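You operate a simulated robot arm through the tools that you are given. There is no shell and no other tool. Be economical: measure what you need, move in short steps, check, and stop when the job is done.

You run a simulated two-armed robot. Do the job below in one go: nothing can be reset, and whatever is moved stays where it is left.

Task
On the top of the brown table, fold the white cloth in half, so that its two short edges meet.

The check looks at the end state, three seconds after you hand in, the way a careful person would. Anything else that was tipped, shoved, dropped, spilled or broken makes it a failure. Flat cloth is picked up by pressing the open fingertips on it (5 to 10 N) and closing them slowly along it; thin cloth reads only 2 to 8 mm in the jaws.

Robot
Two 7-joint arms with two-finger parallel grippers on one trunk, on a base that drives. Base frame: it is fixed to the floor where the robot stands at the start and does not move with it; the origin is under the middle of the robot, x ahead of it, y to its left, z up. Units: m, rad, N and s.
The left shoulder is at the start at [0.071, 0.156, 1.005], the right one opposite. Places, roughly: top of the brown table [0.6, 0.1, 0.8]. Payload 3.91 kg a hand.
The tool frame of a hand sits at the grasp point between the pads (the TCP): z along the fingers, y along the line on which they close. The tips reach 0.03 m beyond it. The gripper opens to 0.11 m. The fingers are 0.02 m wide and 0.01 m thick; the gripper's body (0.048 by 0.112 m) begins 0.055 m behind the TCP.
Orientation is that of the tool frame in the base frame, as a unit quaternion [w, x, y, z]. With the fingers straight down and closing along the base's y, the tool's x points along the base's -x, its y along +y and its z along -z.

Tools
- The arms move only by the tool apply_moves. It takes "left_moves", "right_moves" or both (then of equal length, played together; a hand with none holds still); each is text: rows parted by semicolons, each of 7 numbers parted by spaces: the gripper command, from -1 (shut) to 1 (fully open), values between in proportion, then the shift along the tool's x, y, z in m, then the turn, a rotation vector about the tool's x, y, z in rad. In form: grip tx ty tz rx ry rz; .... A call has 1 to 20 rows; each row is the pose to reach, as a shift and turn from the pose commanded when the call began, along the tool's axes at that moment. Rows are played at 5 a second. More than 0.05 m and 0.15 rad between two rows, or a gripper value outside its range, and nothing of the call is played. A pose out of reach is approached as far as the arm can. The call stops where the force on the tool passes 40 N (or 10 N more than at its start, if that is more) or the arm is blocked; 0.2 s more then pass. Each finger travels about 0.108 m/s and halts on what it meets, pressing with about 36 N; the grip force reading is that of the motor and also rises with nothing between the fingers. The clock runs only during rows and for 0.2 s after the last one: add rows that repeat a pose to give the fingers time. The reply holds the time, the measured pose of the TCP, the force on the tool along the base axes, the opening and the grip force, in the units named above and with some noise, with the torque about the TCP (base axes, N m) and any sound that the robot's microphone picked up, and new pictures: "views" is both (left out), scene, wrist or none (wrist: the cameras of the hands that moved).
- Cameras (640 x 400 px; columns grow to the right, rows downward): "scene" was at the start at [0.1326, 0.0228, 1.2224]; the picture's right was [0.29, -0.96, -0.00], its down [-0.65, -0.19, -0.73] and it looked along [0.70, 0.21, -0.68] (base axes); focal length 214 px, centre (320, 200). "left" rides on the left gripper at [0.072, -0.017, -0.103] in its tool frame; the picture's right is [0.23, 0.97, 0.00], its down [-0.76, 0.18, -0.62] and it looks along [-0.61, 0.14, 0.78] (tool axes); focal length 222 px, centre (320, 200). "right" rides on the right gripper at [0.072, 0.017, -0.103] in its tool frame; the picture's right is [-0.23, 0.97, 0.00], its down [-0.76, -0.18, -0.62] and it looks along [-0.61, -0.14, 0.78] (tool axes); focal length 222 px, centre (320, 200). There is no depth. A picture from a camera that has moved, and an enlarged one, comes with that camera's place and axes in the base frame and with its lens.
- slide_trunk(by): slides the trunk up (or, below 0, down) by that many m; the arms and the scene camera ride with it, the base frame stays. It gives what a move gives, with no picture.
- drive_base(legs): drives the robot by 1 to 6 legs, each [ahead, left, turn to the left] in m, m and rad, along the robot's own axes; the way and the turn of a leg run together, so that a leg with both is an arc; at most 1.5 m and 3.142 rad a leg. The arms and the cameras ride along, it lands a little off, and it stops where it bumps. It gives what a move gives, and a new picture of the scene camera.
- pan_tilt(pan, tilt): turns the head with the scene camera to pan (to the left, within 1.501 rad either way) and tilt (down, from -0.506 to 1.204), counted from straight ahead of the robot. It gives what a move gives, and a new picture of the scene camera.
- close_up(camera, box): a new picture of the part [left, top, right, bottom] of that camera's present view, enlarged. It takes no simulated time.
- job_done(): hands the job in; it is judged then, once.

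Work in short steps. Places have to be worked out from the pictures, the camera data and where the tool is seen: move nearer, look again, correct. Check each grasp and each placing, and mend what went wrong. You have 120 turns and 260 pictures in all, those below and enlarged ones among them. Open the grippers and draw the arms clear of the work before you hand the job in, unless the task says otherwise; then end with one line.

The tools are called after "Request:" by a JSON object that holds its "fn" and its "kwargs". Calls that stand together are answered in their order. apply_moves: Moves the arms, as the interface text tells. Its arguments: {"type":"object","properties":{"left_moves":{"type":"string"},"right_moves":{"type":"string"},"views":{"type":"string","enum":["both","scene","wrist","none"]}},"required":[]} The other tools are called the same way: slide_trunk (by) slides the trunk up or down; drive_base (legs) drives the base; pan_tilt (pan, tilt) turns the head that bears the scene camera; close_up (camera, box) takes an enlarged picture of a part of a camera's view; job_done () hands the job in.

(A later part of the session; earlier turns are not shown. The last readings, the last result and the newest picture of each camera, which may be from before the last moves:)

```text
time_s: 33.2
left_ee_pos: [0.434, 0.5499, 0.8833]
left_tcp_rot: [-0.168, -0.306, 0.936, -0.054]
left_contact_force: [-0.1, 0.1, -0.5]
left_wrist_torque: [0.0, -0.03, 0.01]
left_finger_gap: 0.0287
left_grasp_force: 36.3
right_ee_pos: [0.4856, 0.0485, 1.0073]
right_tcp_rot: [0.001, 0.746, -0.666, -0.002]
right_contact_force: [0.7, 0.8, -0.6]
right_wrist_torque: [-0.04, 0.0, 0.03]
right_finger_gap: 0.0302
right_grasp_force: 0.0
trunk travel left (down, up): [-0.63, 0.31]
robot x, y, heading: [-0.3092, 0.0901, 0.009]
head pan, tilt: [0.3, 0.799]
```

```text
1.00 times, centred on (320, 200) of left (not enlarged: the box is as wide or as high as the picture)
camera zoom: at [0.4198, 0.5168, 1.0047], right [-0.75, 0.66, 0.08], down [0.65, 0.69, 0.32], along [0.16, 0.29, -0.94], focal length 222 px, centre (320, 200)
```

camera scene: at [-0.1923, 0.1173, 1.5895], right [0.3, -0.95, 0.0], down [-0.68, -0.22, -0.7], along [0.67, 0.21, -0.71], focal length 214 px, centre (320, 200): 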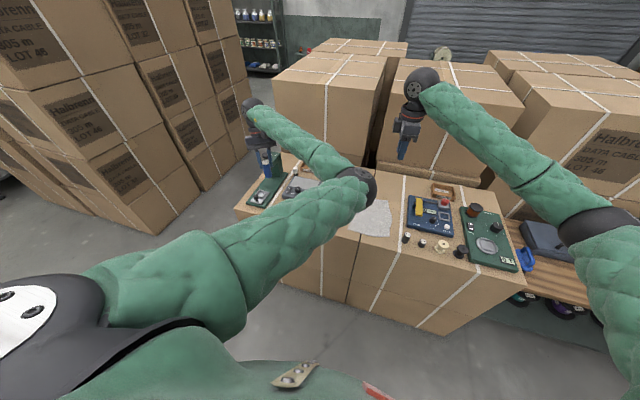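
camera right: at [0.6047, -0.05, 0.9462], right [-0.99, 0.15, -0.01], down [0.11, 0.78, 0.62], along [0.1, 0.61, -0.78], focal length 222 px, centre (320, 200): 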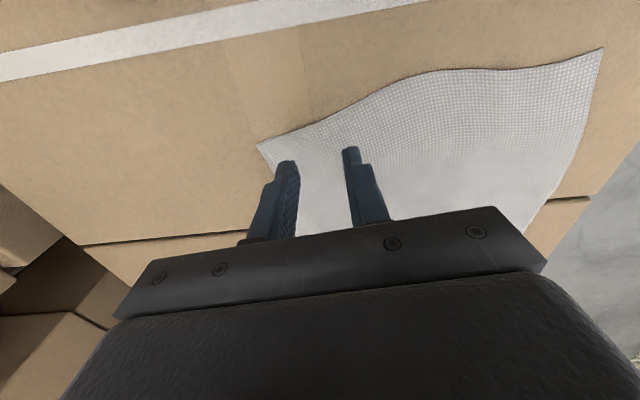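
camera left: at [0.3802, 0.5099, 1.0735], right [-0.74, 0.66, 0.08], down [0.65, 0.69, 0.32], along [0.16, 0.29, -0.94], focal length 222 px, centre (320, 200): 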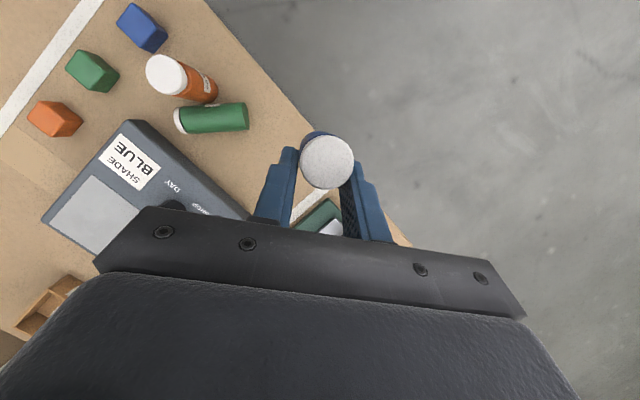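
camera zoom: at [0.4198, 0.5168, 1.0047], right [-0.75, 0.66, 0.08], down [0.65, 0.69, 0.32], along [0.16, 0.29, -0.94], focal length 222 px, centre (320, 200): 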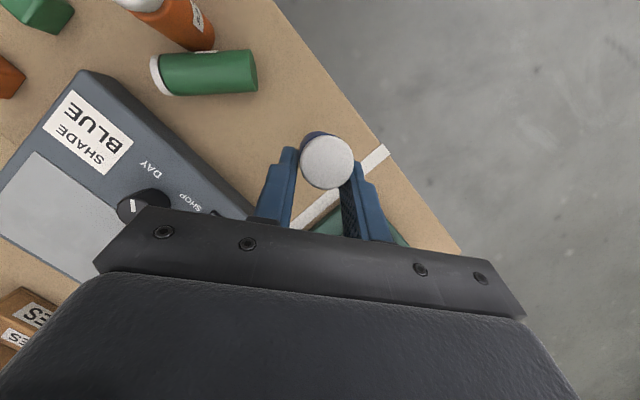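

Blue looks upright over its old spot. I lower in small steps, watching the force.

Request:
{"fn": "slide_trunk", "kwargs": {"by": -0.025}}

Request:
{"fn": "close_up", "kwargs": {"camera": "scene", "box": [220, 130, 320, 192]}}

```text
time_s: 33.9
left_ee_pos: [0.434, 0.5504, 0.8581]
left_tcp_rot: [-0.167, -0.307, 0.935, -0.054]
left_contact_force: [0.1, 0.4, -0.5]
left_wrist_torque: [0.03, -0.01, 0.02]
left_finger_gap: 0.0288
left_grasp_force: 36.0
right_ee_pos: [0.4834, 0.0497, 0.9827]
right_tcp_rot: [0.002, 0.745, -0.667, -0.002]
right_contact_force: [-0.1, -0.2, 0.7]
right_wrist_torque: [0.0, -0.06, 0.01]
right_finger_gap: 0.0304
right_grasp_force: 0.0
trunk travel left (down, up): [-0.605, 0.335]
robot x, y, heading: [-0.308, 0.0937, 0.012]
head pan, tilt: [0.3, 0.799]
```

```text
6.40 times, centred on (270, 161) of scene
camera zoom: at [-0.1824, 0.1177, 1.3733], right [0.3, -0.95, 0.0], down [-0.68, -0.22, -0.7], along [0.66, 0.21, -0.72], focal length 1373 px, centre (640, 450)
```

zoom: 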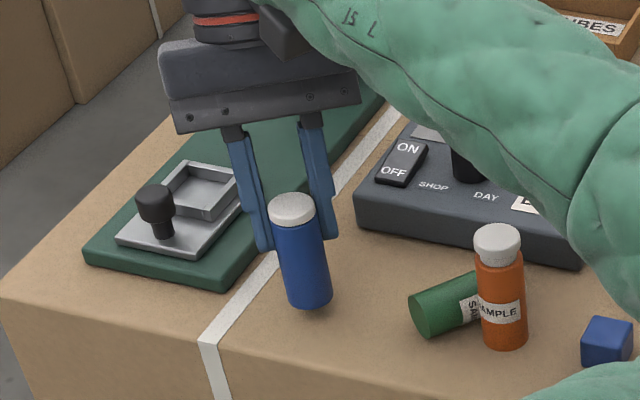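

Request:
{"fn": "slide_trunk", "kwargs": {"by": -0.006}}

Request:
{"fn": "slide_trunk", "kwargs": {"by": -0.004}}

Request:
{"fn": "close_up", "kwargs": {"camera": "scene", "box": [220, 130, 320, 192]}}

```text
time_s: 34.5
left_ee_pos: [0.4344, 0.5507, 0.8523]
left_tcp_rot: [-0.167, -0.305, 0.936, -0.054]
left_contact_force: [-0.2, 0.3, -1.0]
left_wrist_torque: [0.02, -0.06, 0.02]
left_finger_gap: 0.0284
left_grasp_force: 36.0
right_ee_pos: [0.485, 0.0498, 0.9758]
right_tcp_rot: [0.001, 0.745, -0.667, -0.002]
right_contact_force: [-0.2, 0.2, 0.3]
right_wrist_torque: [0.0, 0.03, -0.01]
right_finger_gap: 0.0302
right_grasp_force: 0.1
trunk travel left (down, up): [-0.599, 0.341]
robot x, y, heading: [-0.3145, 0.0943, 0.007]
head pan, tilt: [0.3, 0.799]
```

```text
time_s: 35.0
left_ee_pos: [0.434, 0.5505, 0.8475]
left_tcp_rot: [-0.167, -0.305, 0.936, -0.054]
left_contact_force: [0.3, -0.4, -1.3]
left_wrist_torque: [0.03, -0.04, -0.02]
left_finger_gap: 0.0289
left_grasp_force: 35.8
right_ee_pos: [0.4839, 0.0493, 0.9727]
right_tcp_rot: [0.001, 0.745, -0.667, -0.002]
right_contact_force: [-0.8, -0.5, 0.1]
right_wrist_torque: [-0.04, 0.01, 0.03]
right_finger_gap: 0.0304
right_grasp_force: 0.1
trunk travel left (down, up): [-0.595, 0.345]
robot x, y, heading: [-0.3111, 0.0941, 0.004]
head pan, tilt: [0.3, 0.799]
```

```text
6.40 times, centred on (270, 161) of scene
camera zoom: at [-0.1819, 0.1177, 1.3632], right [0.3, -0.95, 0.0], down [-0.68, -0.22, -0.7], along [0.66, 0.21, -0.72], focal length 1373 px, centre (640, 450)
```

zoom: 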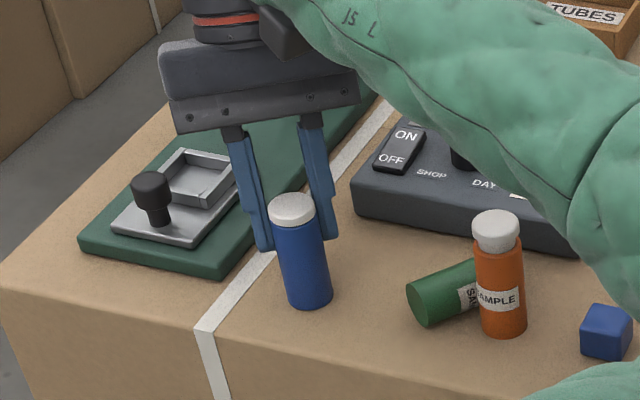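

Request:
{"fn": "slide_trunk", "kwargs": {"by": -0.003}}

Request:
{"fn": "slide_trunk", "kwargs": {"by": -0.003}}

Request:
{"fn": "close_up", "kwargs": {"camera": "scene", "box": [220, 130, 320, 192]}}

```text
time_s: 35.5
left_ee_pos: [0.4342, 0.5503, 0.8465]
left_tcp_rot: [-0.167, -0.305, 0.936, -0.053]
left_contact_force: [0.8, 0.0, 13.3]
left_wrist_torque: [-0.2, 0.23, -0.01]
left_finger_gap: 0.0286
left_grasp_force: 35.8
right_ee_pos: [0.4846, 0.0494, 0.9708]
right_tcp_rot: [0.002, 0.745, -0.667, -0.003]
right_contact_force: [0.1, 0.3, -0.5]
right_wrist_torque: [0.02, -0.02, -0.01]
right_finger_gap: 0.03
right_grasp_force: 0.0
trunk travel left (down, up): [-0.592, 0.348]
robot x, y, heading: [-0.3066, 0.0938, 0.011]
head pan, tilt: [0.3, 0.799]
```

```text
time_s: 36.0
left_ee_pos: [0.4337, 0.55, 0.8449]
left_tcp_rot: [-0.166, -0.305, 0.936, -0.053]
left_contact_force: [4.4, 2.1, 32.0]
left_wrist_torque: [-0.23, 0.25, 0.03]
left_finger_gap: 0.0288
left_grasp_force: 36.2
right_ee_pos: [0.4835, 0.0486, 0.9671]
right_tcp_rot: [0.001, 0.746, -0.666, -0.003]
right_contact_force: [0.1, 0.0, 0.0]
right_wrist_torque: [0.0, 0.0, 0.03]
right_finger_gap: 0.0304
right_grasp_force: 0.1
trunk travel left (down, up): [-0.589, 0.351]
robot x, y, heading: [-0.3101, 0.0927, 0.007]
head pan, tilt: [0.3, 0.799]
```

```text
6.40 times, centred on (270, 161) of scene
camera zoom: at [-0.1835, 0.1166, 1.3577], right [0.3, -0.95, 0.0], down [-0.68, -0.22, -0.7], along [0.66, 0.21, -0.72], focal length 1373 px, centre (640, 450)
```

zoom: 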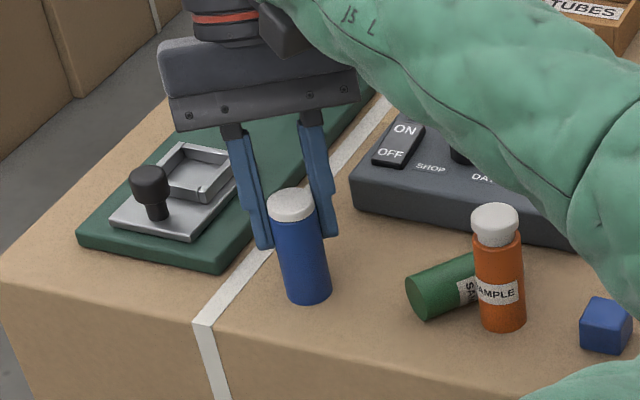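

Bottle is standing on the table (32 N). I ease off 3 mm and release gently.

Request:
{"fn": "slide_trunk", "kwargs": {"by": 0.003}}

Request:
{"fn": "apply_moves", "kwargs": {"left_moves": "-0.45 0 0 0 0 0 0;-0.3 0 0 0 0 0 0;-0.15 0 0 0 0 0 0;0 0 0 0 0 0 0;0.1 0 0 0 0 0 0", "views": "wrist"}}

Request:
{"fn": "close_up", "kwargs": {"camera": "scene", "box": [220, 130, 320, 192]}}

```text
time_s: 36.5
left_ee_pos: [0.4338, 0.5499, 0.8441]
left_tcp_rot: [-0.167, -0.305, 0.936, -0.054]
left_contact_force: [3.5, 2.7, 15.7]
left_wrist_torque: [-0.06, 0.09, -0.05]
left_finger_gap: 0.0286
left_grasp_force: 36.1
right_ee_pos: [0.483, 0.0492, 0.9696]
right_tcp_rot: [0.001, 0.745, -0.667, -0.002]
right_contact_force: [-0.6, -1.0, -0.4]
right_wrist_torque: [0.03, -0.01, -0.02]
right_finger_gap: 0.0304
right_grasp_force: 0.1
trunk travel left (down, up): [-0.592, 0.348]
robot x, y, heading: [-0.309, 0.0961, 0.005]
head pan, tilt: [0.3, 0.799]
```

```text
time_s: 37.7
left_ee_pos: [0.4346, 0.5495, 0.8451]
left_tcp_rot: [-0.167, -0.306, 0.936, -0.054]
left_contact_force: [0.1, 0.1, -1.3]
left_wrist_torque: [0.02, 0.01, 0.02]
left_finger_gap: 0.0605
left_grasp_force: 0.1
right_ee_pos: [0.4842, 0.05, 0.9692]
right_tcp_rot: [0.001, 0.746, -0.666, -0.002]
right_contact_force: [-0.2, -0.3, 0.0]
right_wrist_torque: [-0.01, 0.02, 0.0]
right_finger_gap: 0.0299
right_grasp_force: 0.1
trunk travel left (down, up): [-0.592, 0.348]
robot x, y, heading: [-0.3107, 0.0934, 0.008]
head pan, tilt: [0.3, 0.799]
camera left: at [0.42, 0.5168, 0.9663], right [-0.75, 0.66, 0.08], down [0.65, 0.69, 0.32], along [0.16, 0.29, -0.94], focal length 222 px, centre (320, 200)
```

left: 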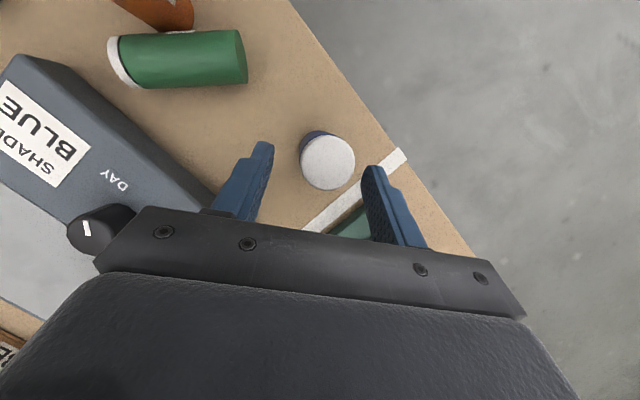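

```text
6.40 times, centred on (270, 161) of scene
camera zoom: at [-0.1816, 0.1176, 1.3601], right [0.3, -0.95, 0.0], down [-0.68, -0.22, -0.7], along [0.66, 0.21, -0.72], focal length 1373 px, centre (640, 450)
```

zoom: 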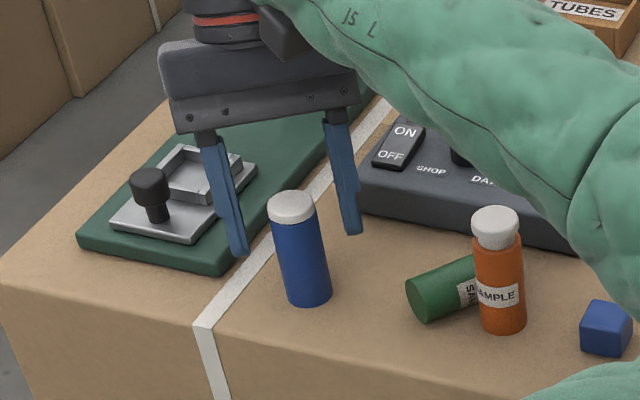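

Blue stands at its old place. I lift the hand clear by the trunk, then untilt it to vertical.

Request:
{"fn": "slide_trunk", "kwargs": {"by": 0.2}}

Request:
{"fn": "apply_moves", "kwargs": {"left_moves": "0.1 0 0 0 0 -0.12 0;0.1 0 0 0 0 -0.24 0;0.1 0 0 0 0 -0.355 0;0.1 0 0 0 0 -0.355 0"}}

```text
time_s: 39.9
left_ee_pos: [0.4342, 0.5492, 1.0439]
left_tcp_rot: [-0.167, -0.306, 0.936, -0.054]
left_contact_force: [0.3, 1.0, -0.2]
left_wrist_torque: [0.0, 0.01, 0.0]
left_finger_gap: 0.0607
left_grasp_force: 0.1
right_ee_pos: [0.4845, 0.0492, 1.1691]
right_tcp_rot: [0.003, 0.746, -0.666, -0.003]
right_contact_force: [0.1, 0.2, -0.3]
right_wrist_torque: [-0.01, -0.03, 0.03]
right_finger_gap: 0.0305
right_grasp_force: 0.0
trunk travel left (down, up): [-0.792, 0.148]
robot x, y, heading: [-0.3132, 0.0953, 0.015]
head pan, tilt: [0.3, 0.799]
```

```text
time_s: 40.9
left_ee_pos: [0.4366, 0.5579, 1.054]
left_tcp_rot: [0.009, -0.315, 0.949, 0.001]
left_contact_force: [0.0, 0.5, 0.7]
left_wrist_torque: [0.0, 0.03, -0.01]
left_finger_gap: 0.0605
left_grasp_force: 0.1
right_ee_pos: [0.4839, 0.0492, 1.1699]
right_tcp_rot: [0.001, 0.745, -0.667, -0.004]
right_contact_force: [0.1, -0.1, 0.0]
right_wrist_torque: [-0.01, 0.01, 0.01]
right_finger_gap: 0.0303
right_grasp_force: 0.1
trunk travel left (down, up): [-0.792, 0.148]
robot x, y, heading: [-0.3145, 0.0942, 0.009]
head pan, tilt: [0.3, 0.799]
camera scene: at [-0.1812, 0.1173, 1.5601], right [0.3, -0.95, 0.0], down [-0.68, -0.22, -0.7], along [0.66, 0.21, -0.72], focal length 214 px, centre (320, 200)
camera left: at [0.3888, 0.4996, 1.1564], right [-0.76, 0.64, -0.01], down [0.49, 0.59, 0.64], along [0.41, 0.48, -0.77], focal length 222 px, centre (320, 200)
```

scene: 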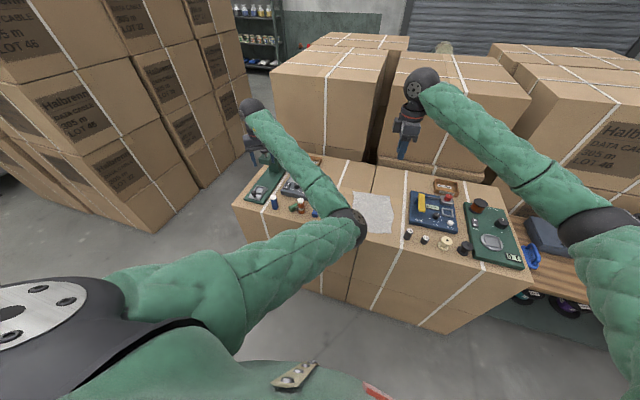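
left: 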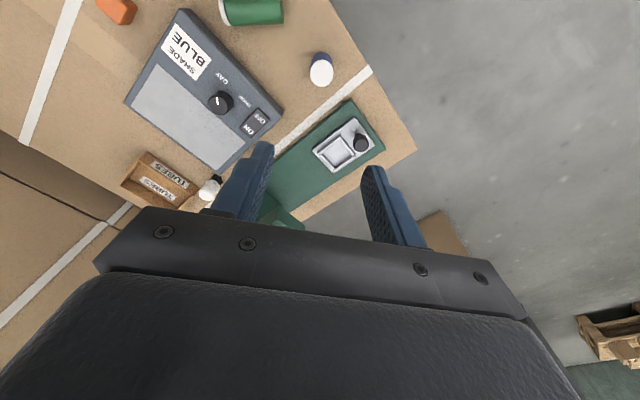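

The hand is vertical and clear. I yaw it −81° toward closing across the green bottle's axis and move above the green bottle.

Request:
{"fn": "apply_moves", "kwargs": {"left_moves": "0.1 0.009 -0.006 0.005 0 0 0.141;0.1 0.019 -0.013 0.01 0 0 0.282;0.1 0.028 -0.019 0.015 0 0 0.423;0.1 0.038 -0.026 0.02 0 0 0.564;0.1 0.047 -0.032 0.025 0 0 0.705;0.1 0.056 -0.038 0.03 0 0 0.846;0.1 0.066 -0.045 0.035 0 0 0.987;0.1 0.075 -0.051 0.04 0 0 1.128;0.1 0.085 -0.058 0.045 0 0 1.269;0.1 0.094 -0.064 0.05 0 0 1.41;0.1 0.094 -0.064 0.05 0 0 1.41"}}

```text
time_s: 42.5
left_ee_pos: [0.4622, 0.5293, 1.0969]
left_tcp_rot: [0.07, 0.13, 0.989, 0.023]
left_contact_force: [0.1, -0.2, -0.4]
left_wrist_torque: [0.02, -0.02, 0.0]
left_finger_gap: 0.0606
left_grasp_force: 0.0
left hand out of reach, approached as far as the arm can: row 4, 5, 6, 7
right_ee_pos: [0.4841, 0.0497, 1.1701]
right_tcp_rot: [0.002, 0.745, -0.667, -0.003]
right_contact_force: [-0.4, 0.3, 0.1]
right_wrist_torque: [0.03, 0.03, -0.02]
right_finger_gap: 0.0301
right_grasp_force: 0.1
trunk travel left (down, up): [-0.792, 0.148]
robot x, y, heading: [-0.3127, 0.093, 0.006]
head pan, tilt: [0.3, 0.799]
stopped in row 7 (left hand): the arm was blocked; the commanded pose is now the measured one
camera scene: at [-0.1815, 0.1176, 1.5601], right [0.3, -0.95, 0.0], down [-0.68, -0.22, -0.7], along [0.66, 0.21, -0.72], focal length 214 px, centre (320, 200)
camera left: at [0.3751, 0.5291, 1.1891], right [0.03, 1.0, 0.03], down [0.68, -0.04, 0.73], along [0.73, 0.0, -0.68], focal length 222 px, centre (320, 200)
```

scene: 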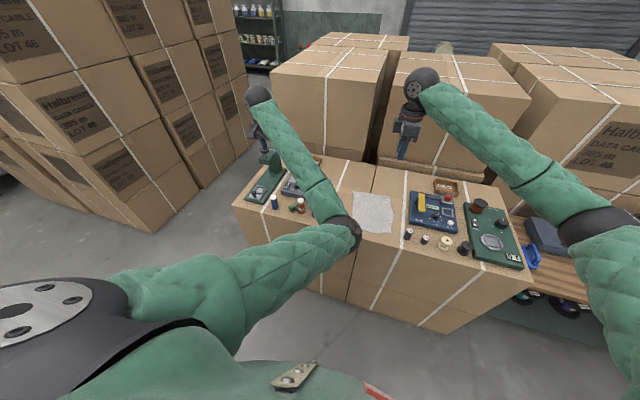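
left: 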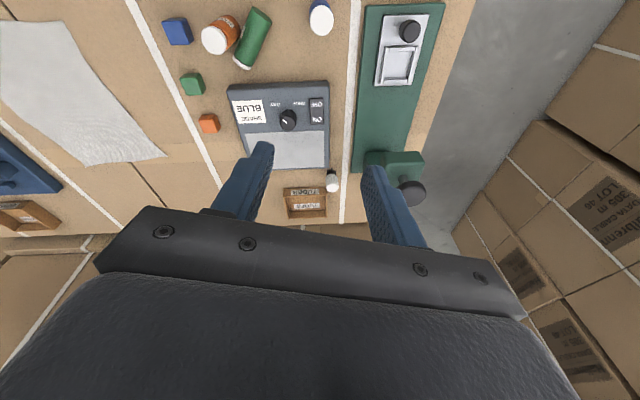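

The elbow-in posture limits the wrist. I back off the table into free space to unwind the arm there.

Request:
{"fn": "drive_base", "kwargs": {"legs": [[-0.3, 0.0, 0]]}}

Request:
{"fn": "apply_moves", "kwargs": {"left_moves": "0.1 0 0 0 0 -0.14 0;0.1 0 0 0.01 0 -0.28 0;0.1 0 0 0.02 0 -0.42 0;0.1 0 0 0.03 0 -0.56 0;0.1 0 0 0.04 0 -0.7 0;0.1 0 0 0.05 0 -0.84 0;0.1 0 0 0.06 0 -0.98 0;0.1 0 0 0.07 0 -1.1 0", "views": "scene"}}

```text
time_s: 44.5
left_ee_pos: [0.1692, 0.5212, 1.097]
left_tcp_rot: [0.068, 0.134, 0.988, 0.023]
left_contact_force: [-0.1, -0.1, 0.1]
left_wrist_torque: [-0.02, -0.02, 0.01]
left_finger_gap: 0.0605
left_grasp_force: 0.0
right_ee_pos: [0.1882, 0.0422, 1.1696]
right_tcp_rot: [0.001, 0.743, -0.669, -0.003]
right_contact_force: [0.6, 0.1, -0.7]
right_wrist_torque: [-0.01, -0.02, 0.03]
right_finger_gap: 0.0305
right_grasp_force: 0.0
trunk travel left (down, up): [-0.792, 0.148]
robot x, y, heading: [-0.6065, 0.0904, -0.0]
head pan, tilt: [0.3, 0.799]
camera scene: at [-0.4779, 0.1151, 1.5601], right [0.3, -0.95, 0.0], down [-0.68, -0.21, -0.7], along [0.67, 0.21, -0.72], focal length 214 px, centre (320, 200)
```

scene: 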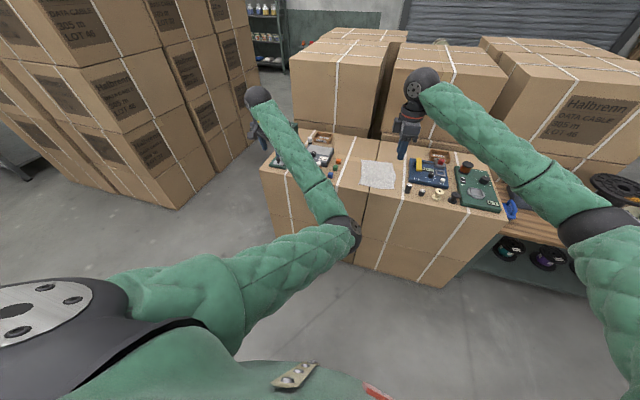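

```text
time_s: 46.5
left_ee_pos: [0.182, 0.5649, 1.0621]
left_tcp_rot: [0.589, 0.128, 0.798, -0.02]
left_contact_force: [0.2, 0.9, 0.4]
left_wrist_torque: [0.03, 0.0, -0.02]
left_finger_gap: 0.0606
left_grasp_force: 0.1
right_ee_pos: [0.1877, 0.0421, 1.1687]
right_tcp_rot: [0.002, 0.742, -0.67, -0.002]
right_contact_force: [1.0, 0.4, 0.6]
right_wrist_torque: [-0.03, 0.0, -0.04]
right_finger_gap: 0.0307
right_grasp_force: 0.0
trunk travel left (down, up): [-0.792, 0.148]
robot x, y, heading: [-0.6083, 0.0888, 0.001]
head pan, tilt: [0.3, 0.799]
stopped in row 8 (left hand): the arm was blocked; the commanded pose is now the measured one
camera scene: at [-0.4775, 0.1156, 1.5602], right [0.3, -0.95, 0.0], down [-0.69, -0.21, -0.7], along [0.67, 0.21, -0.72], focal length 214 px, centre (320, 200)
```

scene: 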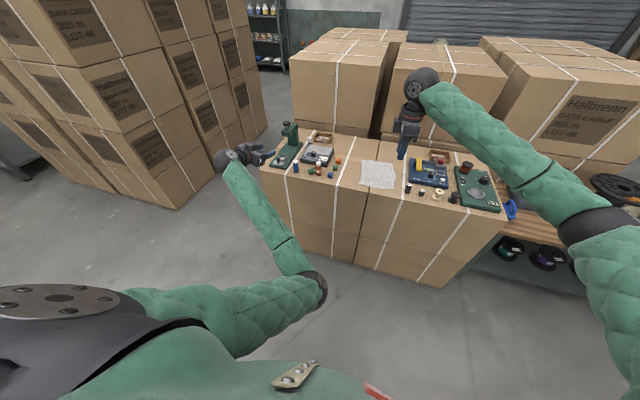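

I'm in free space. I try stretching the left arm forward and up while untilting, to let the elbow come back outside.

Request:
{"fn": "apply_moves", "kwargs": {"left_moves": "0.1 -0.03 0 0.003 0 0 0;0.1 -0.06 0 0.006 0 0 0;0.1 -0.09 0 0.009 0 0 0;0.1 -0.12 0 0.012 0 0 0;0.1 -0.15 0 0.015 0 0 0;0.1 -0.18 0 0.018 0 0 0;0.1 -0.21 0 0.022 0 0 0;0.1 -0.24 0 0.027 0 0 0;0.1 -0.24 0 0.027 0 0.14 0;0.1 -0.24 0 0.027 0 0.28 0;0.1 -0.24 0 0.027 0 0.42 0;0.1 -0.24 0 0.027 0 0.56 0;0.1 -0.24 0 0.027 0 0.7 0;0.1 -0.24 0 0.027 0 0.84 0;0.1 -0.24 0 0.027 0 0.98 0;0.1 -0.24 0 0.027 0 1.12 0;0.1 -0.24 0 0.027 0 1.25 0", "views": "scene"}}

```text
time_s: 50.1
left_ee_pos: [0.2728, 0.5148, 1.2786]
left_tcp_rot: [0.008, 0.115, 0.992, 0.057]
left_contact_force: [-0.5, -0.2, -1.0]
left_wrist_torque: [0.03, 0.03, -0.02]
left_finger_gap: 0.0604
left_grasp_force: 0.1
right_ee_pos: [0.1877, 0.0404, 1.1697]
right_tcp_rot: [0.001, 0.743, -0.669, -0.003]
right_contact_force: [-0.7, -0.9, 0.3]
right_wrist_torque: [0.04, 0.01, -0.03]
right_finger_gap: 0.0303
right_grasp_force: 0.1
trunk travel left (down, up): [-0.792, 0.148]
robot x, y, heading: [-0.607, 0.0945, 0.001]
head pan, tilt: [0.3, 0.799]
camera scene: at [-0.4777, 0.1146, 1.56], right [0.3, -0.95, 0.0], down [-0.68, -0.21, -0.7], along [0.67, 0.21, -0.72], focal length 214 px, centre (320, 200)
```

scene: 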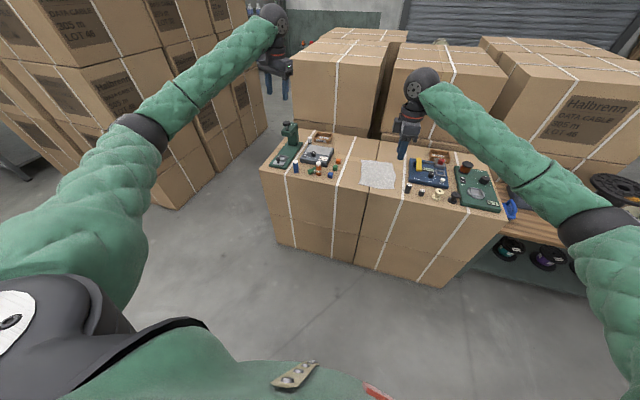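

The elbow is outside again. I drive to x≈−0.42 (hand kept far from the axis) and fix yaw for the green bottle, trunk at a middle height.

Request:
{"fn": "drive_base", "kwargs": {"legs": [[0.19, 0.0, 0]]}}

Request:
{"fn": "slide_trunk", "kwargs": {"by": -0.1}}

Request:
{"fn": "apply_moves", "kwargs": {"left_moves": "0.1 0.012 -0.01 0.01 0 0 0.14;0.1 0.024 -0.02 0.02 0 0 0.28;0.1 0.036 -0.03 0.03 0 0 0.42;0.1 0.05 -0.04 0.04 0 0 0.555;0.1 0.05 -0.04 0.06 0 0 0.555;0.1 0.05 -0.04 0.08 0 0 0.555"}}

```text
time_s: 51.6
left_ee_pos: [0.4587, 0.5148, 1.2805]
left_tcp_rot: [0.01, 0.116, 0.992, 0.056]
left_contact_force: [-0.9, 0.5, -0.1]
left_wrist_torque: [0.03, -0.02, 0.01]
left_finger_gap: 0.0604
left_grasp_force: 0.1
right_ee_pos: [0.3729, 0.0403, 1.1698]
right_tcp_rot: [0.001, 0.742, -0.67, -0.002]
right_contact_force: [-0.6, 0.3, 0.4]
right_wrist_torque: [0.02, -0.04, 0.0]
right_finger_gap: 0.0303
right_grasp_force: 0.0
trunk travel left (down, up): [-0.792, 0.148]
robot x, y, heading: [-0.4256, 0.0929, 0.003]
head pan, tilt: [0.3, 0.799]
camera scene: at [-0.2937, 0.1155, 1.5603], right [0.3, -0.96, 0.0], down [-0.69, -0.21, -0.7], along [0.67, 0.21, -0.72], focal length 214 px, centre (320, 200)
```

scene: 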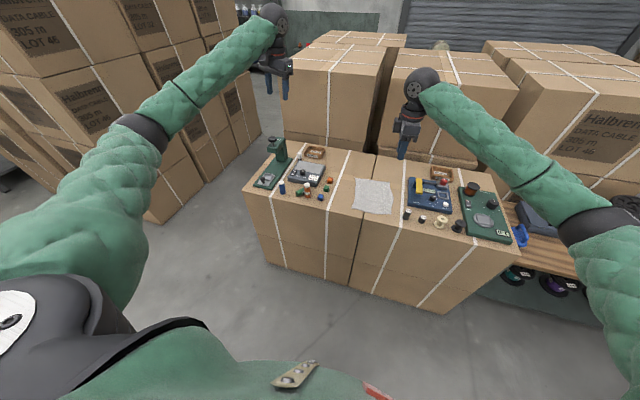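

```text
time_s: 53.0
left_ee_pos: [0.4593, 0.5132, 1.1794]
left_tcp_rot: [0.01, 0.116, 0.992, 0.057]
left_contact_force: [-0.1, 0.3, 0.3]
left_wrist_torque: [0.0, -0.02, 0.01]
left_finger_gap: 0.0608
left_grasp_force: 0.0
right_ee_pos: [0.3729, 0.0416, 1.0694]
right_tcp_rot: [0.001, 0.742, -0.67, -0.003]
right_contact_force: [-0.2, 1.1, 0.0]
right_wrist_torque: [0.01, -0.01, 0.03]
right_finger_gap: 0.0303
right_grasp_force: 0.1
trunk travel left (down, up): [-0.692, 0.248]
robot x, y, heading: [-0.4232, 0.0923, -0.001]
head pan, tilt: [0.3, 0.799]
```

```text
time_s: 54.4
left_ee_pos: [0.4028, 0.4957, 1.0958]
left_tcp_rot: [-0.006, 0.383, 0.922, 0.057]
left_contact_force: [0.5, 0.0, -0.1]
left_wrist_torque: [0.0, 0.01, -0.03]
left_finger_gap: 0.0605
left_grasp_force: 0.1
right_ee_pos: [0.3735, 0.0421, 1.0696]
right_tcp_rot: [0.001, 0.742, -0.67, -0.003]
right_contact_force: [-0.3, 1.4, -0.3]
right_wrist_torque: [0.02, -0.03, -0.01]
right_finger_gap: 0.0302
right_grasp_force: 0.1
trunk travel left (down, up): [-0.692, 0.248]
robot x, y, heading: [-0.4214, 0.0953, -0.001]
head pan, tilt: [0.3, 0.799]
camera scene: at [-0.2929, 0.116, 1.4602], right [0.3, -0.96, 0.0], down [-0.69, -0.21, -0.7], along [0.67, 0.21, -0.72], focal length 214 px, centre (320, 200)
camera left: at [0.3391, 0.5231, 1.2002], right [0.53, 0.84, 0.11], down [0.64, -0.48, 0.59], along [0.55, -0.24, -0.8], focal length 222 px, centre (320, 200)
```

scene: 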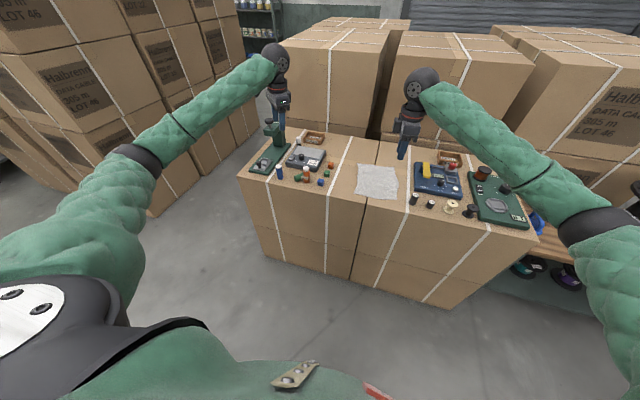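
left: 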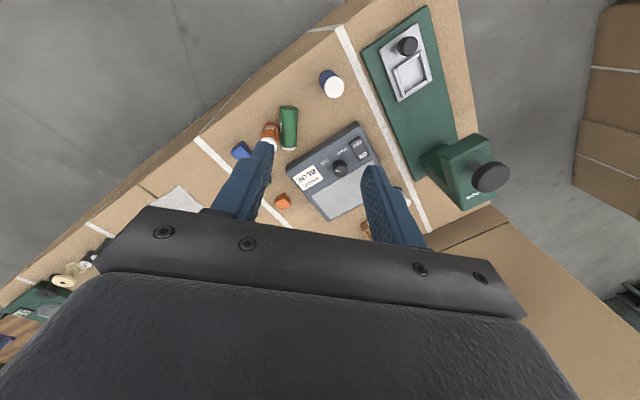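

Now a close look at green and orange from the left wrist camera, to measure them.

Request:
{"fn": "close_up", "kwargs": {"camera": "left", "box": [220, 60, 380, 160]}}

Request:
{"fn": "close_up", "kwargs": {"camera": "scene", "box": [255, 145, 351, 205]}}

```text
4.00 times, centred on (300, 110) of left
camera zoom: at [0.3391, 0.5231, 1.2002], right [0.53, 0.84, 0.11], down [0.64, -0.48, 0.59], along [0.55, -0.24, -0.8], focal length 888 px, centre (400, 560)
```

zoom: 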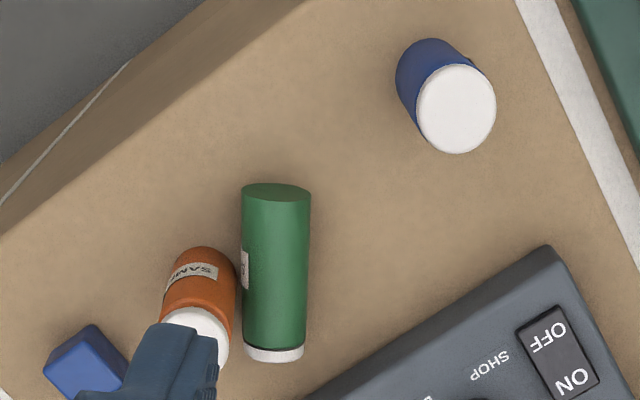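

```text
6.67 times, centred on (303, 175) of scene
camera zoom: at [-0.2929, 0.116, 1.4602], right [0.3, -0.96, 0.0], down [-0.69, -0.21, -0.7], along [0.67, 0.21, -0.72], focal length 1430 px, centre (433, 367)
```

zoom: 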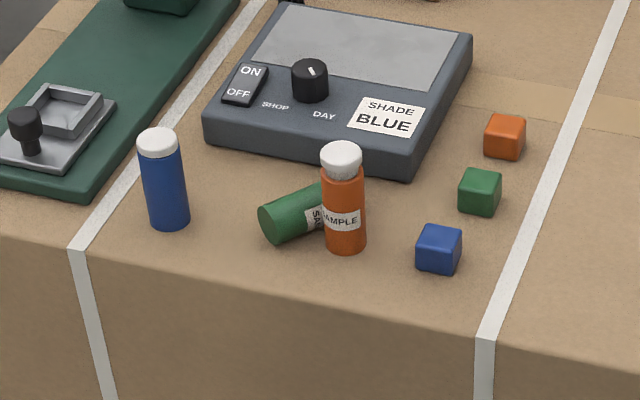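

Green: axis from bottom (0.418,0.464) to cap (0.472,0.422). I level the hand (roll +0.1, yaw −0.13, slight back tilt) and hover over its bottom end with a 42 mm opening.

Request:
{"fn": "apply_moves", "kwargs": {"left_moves": "-0.236 -0.014 -0.007 0.04 0.03 0.03 -0.03;-0.236 -0.028 -0.013 0.08 0.06 0.06 -0.07;-0.236 -0.042 -0.02 0.12 0.08 0.09 -0.1;-0.236 -0.056 -0.026 0.1615 0.1 0.12 -0.13;-0.236 -0.056 -0.026 0.1615 0.1 0.12 -0.13"}}

Request:
{"fn": "close_up", "kwargs": {"camera": "left", "box": [220, 60, 380, 160]}}

Request:
{"fn": "close_up", "kwargs": {"camera": "scene", "box": [255, 145, 351, 205]}}

```text
time_s: 55.6
left_ee_pos: [0.4314, 0.4545, 0.9244]
left_tcp_rot: [-0.077, 0.316, 0.945, 0.035]
left_contact_force: [0.1, 1.0, -0.2]
left_wrist_torque: [0.01, 0.01, 0.0]
left_finger_gap: 0.0421
left_grasp_force: 0.1
right_ee_pos: [0.3703, 0.041, 1.0702]
right_tcp_rot: [0.002, 0.743, -0.67, -0.002]
right_contact_force: [-0.2, 0.6, 0.4]
right_wrist_torque: [-0.01, -0.03, 0.01]
right_finger_gap: 0.0302
right_grasp_force: 0.0
trunk travel left (down, up): [-0.692, 0.248]
robot x, y, heading: [-0.42, 0.0899, 0.002]
head pan, tilt: [0.3, 0.799]
camera scene: at [-0.2941, 0.1155, 1.4603], right [0.3, -0.96, 0.0], down [-0.68, -0.21, -0.7], along [0.67, 0.21, -0.72], focal length 214 px, centre (320, 200)
camera left: at [0.3769, 0.4712, 1.0374], right [0.41, 0.91, 0.05], down [0.78, -0.38, 0.49], along [0.47, -0.16, -0.87], focal length 222 px, centre (320, 200)
```

scene: 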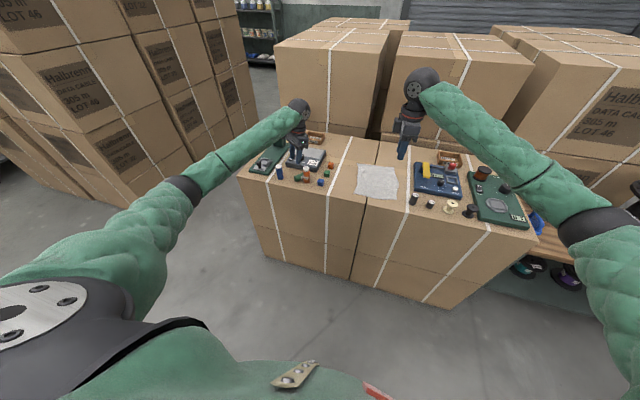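
left: 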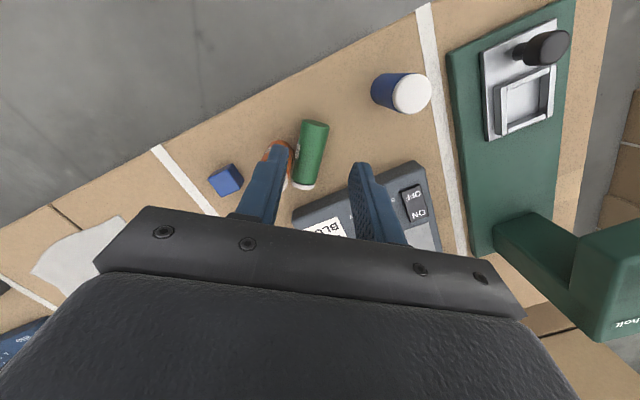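

```text
4.00 times, centred on (300, 110) of left
camera zoom: at [0.3769, 0.4712, 1.0374], right [0.41, 0.91, 0.05], down [0.78, -0.38, 0.49], along [0.47, -0.16, -0.87], focal length 888 px, centre (400, 560)
```

zoom: 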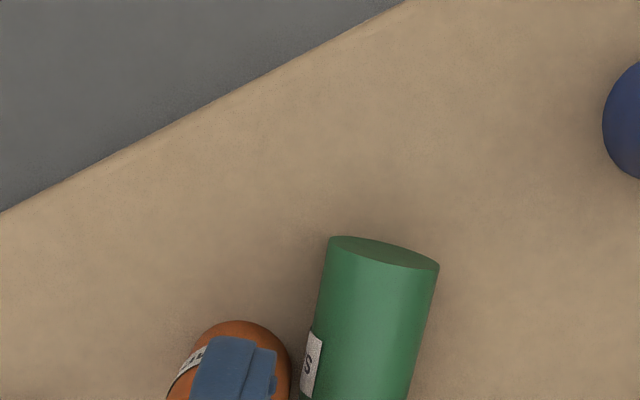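

```text
6.67 times, centred on (303, 175) of scene
camera zoom: at [-0.2941, 0.1155, 1.4603], right [0.3, -0.96, 0.0], down [-0.68, -0.21, -0.7], along [0.67, 0.21, -0.72], focal length 1430 px, centre (433, 367)
```

zoom: 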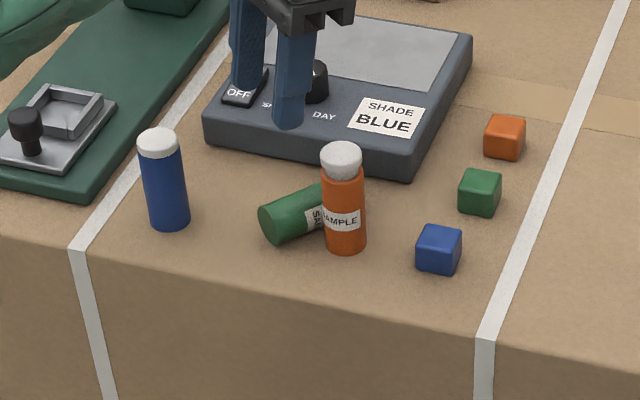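

Measurements agree (bottom end (0.420,0.461), orange at (0.431,0.407)). I descend over the last centimetre of green's bottom end, orange-side finger about 4 mm clear.

Request:
{"fn": "apply_moves", "kwargs": {"left_moves": "-0.31 -0.009 -0.002 0.04 0 0 0;-0.31 -0.014 -0.003 0.08 0 0 0;-0.31 -0.0176 -0.003 0.09 0 0 0;-0.31 -0.0176 -0.003 0.1 0 0 0;-0.31 -0.0176 -0.003 0.1 0 0 0", "views": "wrist"}}

Request:
{"fn": "close_up", "kwargs": {"camera": "scene", "box": [255, 145, 351, 205]}}

```text
time_s: 56.8
left_ee_pos: [0.4312, 0.4524, 0.8275]
left_tcp_rot: [-0.076, 0.318, 0.944, 0.034]
left_contact_force: [-0.4, -0.3, -0.1]
left_wrist_torque: [-0.02, -0.04, 0.0]
left_finger_gap: 0.0377
left_grasp_force: 0.0
right_ee_pos: [0.3737, 0.0405, 1.0684]
right_tcp_rot: [0.0, 0.742, -0.67, -0.002]
right_contact_force: [-0.4, 0.1, 0.2]
right_wrist_torque: [-0.01, -0.01, 0.01]
right_finger_gap: 0.0304
right_grasp_force: 0.1
trunk travel left (down, up): [-0.692, 0.248]
robot x, y, heading: [-0.4207, 0.0911, -0.001]
head pan, tilt: [0.3, 0.799]
camera left: at [0.3786, 0.4712, 0.941], right [0.41, 0.91, 0.05], down [0.78, -0.38, 0.49], along [0.47, -0.16, -0.87], focal length 222 px, centre (320, 200)
```

left: 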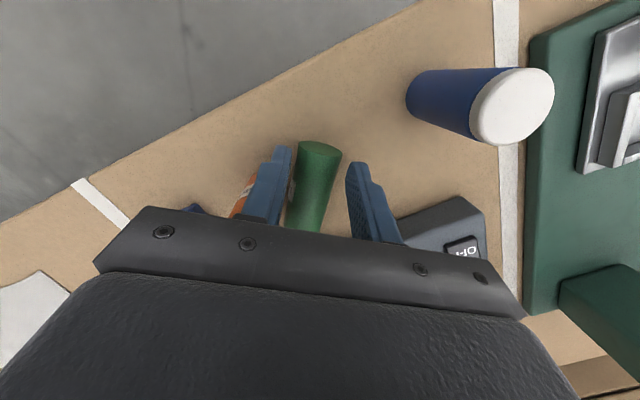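

```text
6.67 times, centred on (303, 175) of scene
camera zoom: at [-0.2929, 0.1152, 1.4601], right [0.3, -0.96, 0.0], down [-0.69, -0.21, -0.7], along [0.67, 0.21, -0.72], focal length 1430 px, centre (433, 367)
```

zoom: 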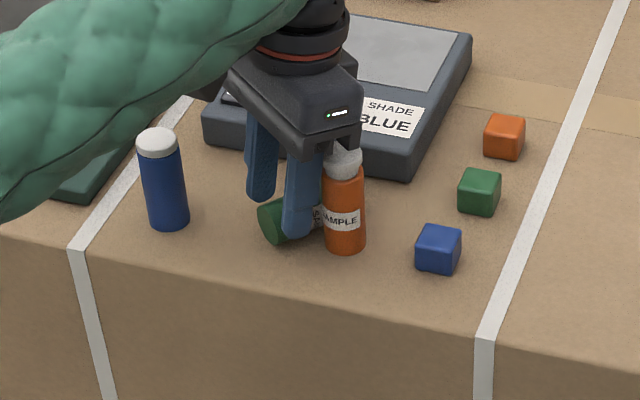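

Fingers straddle green's bottom end without touching orange. I lower 5 mm and close.

Request:
{"fn": "apply_moves", "kwargs": {"left_moves": "-0.31 -0.0008 0 0.005 0 0 0;-0.4 -0.0008 0 0.005 0 0 0;-0.5 -0.0008 0 0.005 0 0 0;-0.7 -0.0008 0 0.005 0 0 0;-1 -0.0008 0 0.005 0 0 0;-1 -0.0008 0 0.005 0 0 0", "views": "wrist"}}

Request:
{"fn": "close_up", "kwargs": {"camera": "scene", "box": [255, 145, 351, 205]}}

```text
time_s: 58.2
left_ee_pos: [0.4301, 0.4534, 0.8223]
left_tcp_rot: [-0.077, 0.318, 0.944, 0.034]
left_contact_force: [0.3, -0.3, 0.8]
left_wrist_torque: [0.01, -0.04, -0.02]
left_finger_gap: 0.0286
left_grasp_force: 35.8
right_ee_pos: [0.3714, 0.0407, 1.0701]
right_tcp_rot: [0.001, 0.742, -0.67, -0.002]
right_contact_force: [-0.3, 1.1, 0.2]
right_wrist_torque: [0.02, 0.0, 0.0]
right_finger_gap: 0.0305
right_grasp_force: 0.1
trunk travel left (down, up): [-0.692, 0.248]
robot x, y, heading: [-0.4252, 0.0927, 0.001]
head pan, tilt: [0.3, 0.799]
camera left: at [0.3778, 0.4717, 0.9353], right [0.41, 0.91, 0.05], down [0.78, -0.38, 0.49], along [0.47, -0.16, -0.87], focal length 222 px, centre (320, 200)
```

left: 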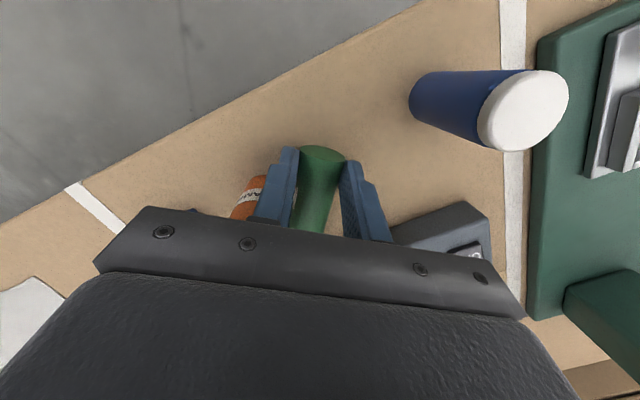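

```text
6.67 times, centred on (303, 175) of scene
camera zoom: at [-0.2929, 0.1154, 1.4601], right [0.3, -0.96, 0.0], down [-0.69, -0.21, -0.7], along [0.67, 0.21, -0.72], focal length 1430 px, centre (433, 367)
```

zoom: 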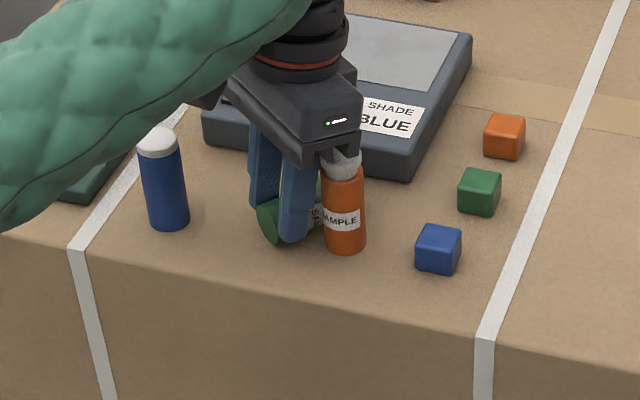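

Green held. I lift it 12 mm, slide it 3 cm along its axis away from orange, set it down, regrip at its middle.

Request:
{"fn": "apply_moves", "kwargs": {"left_moves": "-1 0.002 0 -0.0118 0 0 0;-1 0.017 0 -0.009 0 0 0;-1 0.0316 0 -0.0068 0 0 0;-1 0.0296 0 0.005 0 0 0;-1 0.0296 0 0.005 0 0 0;-0.4 0.0296 0 0.005 0 0 0;-0.2 0.0296 0 0.005 0 0 0;-0.1 0.0296 0 0.005 0 0 0;-0.1 0.022 0 0.004 0 0 0;-0.1 0.015 0 0.0025 0 0 0;-0.1 0.008 0 0.0013 0 0 0;-0.1 0.008 0 0.0013 0 0 0", "views": "wrist"}}

Request:
{"fn": "close_up", "kwargs": {"camera": "scene", "box": [255, 145, 351, 205]}}

```text
time_s: 60.8
left_ee_pos: [0.425, 0.459, 0.821]
left_tcp_rot: [-0.076, 0.317, 0.945, 0.034]
left_contact_force: [0.5, 0.3, 0.2]
left_wrist_torque: [0.0, 0.01, 0.01]
left_finger_gap: 0.0493
left_grasp_force: 0.0
right_ee_pos: [0.3735, 0.0408, 1.0699]
right_tcp_rot: [0.002, 0.743, -0.669, -0.002]
right_contact_force: [0.2, -0.2, -0.3]
right_wrist_torque: [-0.02, 0.0, 0.01]
right_finger_gap: 0.0304
right_grasp_force: 0.0
trunk travel left (down, up): [-0.692, 0.248]
robot x, y, heading: [-0.4298, 0.094, 0.002]
head pan, tilt: [0.3, 0.799]
camera left: at [0.3714, 0.4762, 0.9355], right [0.41, 0.91, 0.05], down [0.78, -0.38, 0.49], along [0.47, -0.16, -0.87], focal length 222 px, centre (320, 200)
```

left: 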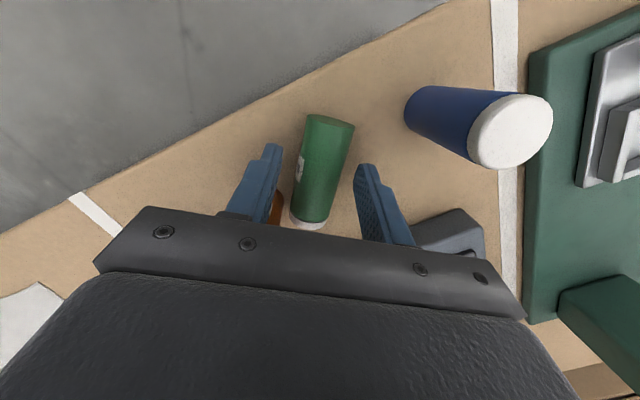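

```text
6.67 times, centred on (303, 175) of scene
camera zoom: at [-0.2931, 0.1157, 1.4601], right [0.3, -0.96, 0.0], down [-0.69, -0.21, -0.7], along [0.67, 0.21, -0.72], focal length 1430 px, centre (433, 367)
```

zoom: 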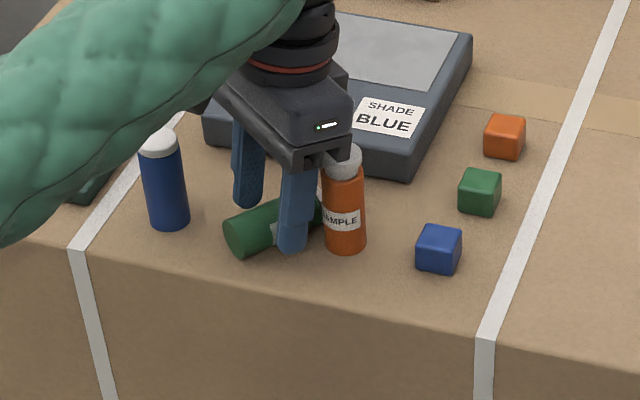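

Green is beside the fingers' middle now. I close and lift it 15 cm.

Request:
{"fn": "apply_moves", "kwargs": {"left_moves": "-0.3 0 0 0 0 0 0;-0.5 0 0 0 0 0 0;-1 0 0 0 0 0 0;-1 0 0 0 0 0 0;-1 0.005 0.0005 -0.03 0 0 0;-1 0.012 0.001 -0.07 0 0 0;-1 0.019 0.002 -0.11 0 0 0;-1 0.025 0.0026 -0.148 0 0 0;-1 0.025 0.0026 -0.148 0 0 0", "views": "wrist"}}

Request:
{"fn": "close_up", "kwargs": {"camera": "scene", "box": [235, 105, 363, 185]}}

```text
time_s: 62.8
left_ee_pos: [0.4248, 0.4564, 0.9707]
left_tcp_rot: [-0.077, 0.318, 0.944, 0.034]
left_contact_force: [0.2, 0.3, -1.2]
left_wrist_torque: [-0.04, 0.01, 0.04]
left_finger_gap: 0.0284
left_grasp_force: 36.0
right_ee_pos: [0.3728, 0.0403, 1.0693]
right_tcp_rot: [0.002, 0.743, -0.67, -0.003]
right_contact_force: [0.1, -0.1, 0.0]
right_wrist_torque: [0.02, 0.02, 0.01]
right_finger_gap: 0.0304
right_grasp_force: 0.1
trunk travel left (down, up): [-0.692, 0.248]
robot x, y, heading: [-0.4261, 0.0956, -0.008]
head pan, tilt: [0.3, 0.799]
camera left: at [0.3712, 0.4731, 1.085], right [0.41, 0.91, 0.05], down [0.78, -0.38, 0.49], along [0.47, -0.16, -0.87], focal length 222 px, centre (320, 200)
```

left: 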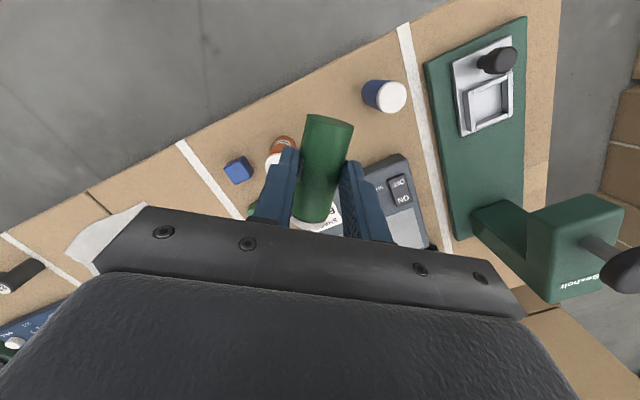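

```text
5.00 times, centred on (299, 145) of scene
camera zoom: at [-0.2923, 0.1159, 1.46], right [0.3, -0.96, 0.0], down [-0.69, -0.21, -0.7], along [0.67, 0.21, -0.72], focal length 1072 px, centre (425, 475)
```

zoom: 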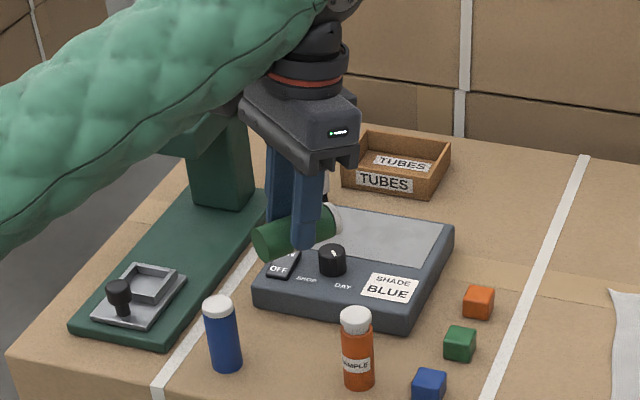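

Green held. I pull it back over the near edge and yaw 36° so its cap points straight away from the robot.

Request:
{"fn": "apply_moves", "kwargs": {"left_moves": "-1 0.016 -0.008 -0.0035 0.0215 0.0022 -0.126;-1 0.032 -0.016 -0.007 0.043 0.0045 -0.252;-1 0.048 -0.024 -0.0105 0.0645 0.0067 -0.378;-1 0.064 -0.032 -0.014 0.086 0.009 -0.504;-1 0.08 -0.04 -0.0174 0.1075 0.0112 -0.63;-1 0.08 -0.04 -0.0174 0.1075 0.0112 -0.63", "views": "wrist"}}

```text
time_s: 64.2
left_ee_pos: [0.3384, 0.4709, 1.0005]
left_tcp_rot: [-0.084, 0.005, 0.996, 0.008]
left_contact_force: [0.3, 0.1, -0.8]
left_wrist_torque: [-0.05, 0.0, -0.01]
left_finger_gap: 0.0288
left_grasp_force: 35.8
right_ee_pos: [0.3722, 0.0408, 1.0693]
right_tcp_rot: [0.002, 0.743, -0.67, -0.003]
right_contact_force: [-0.4, 0.6, 0.4]
right_wrist_torque: [-0.01, -0.01, 0.01]
right_finger_gap: 0.0303
right_grasp_force: 0.0
trunk travel left (down, up): [-0.692, 0.248]
robot x, y, heading: [-0.4251, 0.0925, 0.002]
head pan, tilt: [0.3, 0.799]
camera left: at [0.2874, 0.4522, 1.115], right [-0.21, 0.98, 0.05], down [0.86, 0.16, 0.49], along [0.47, 0.15, -0.87], focal length 222 px, centre (320, 200)
```

left: 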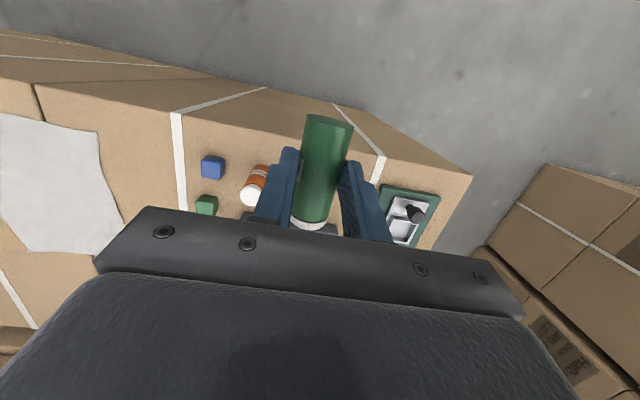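

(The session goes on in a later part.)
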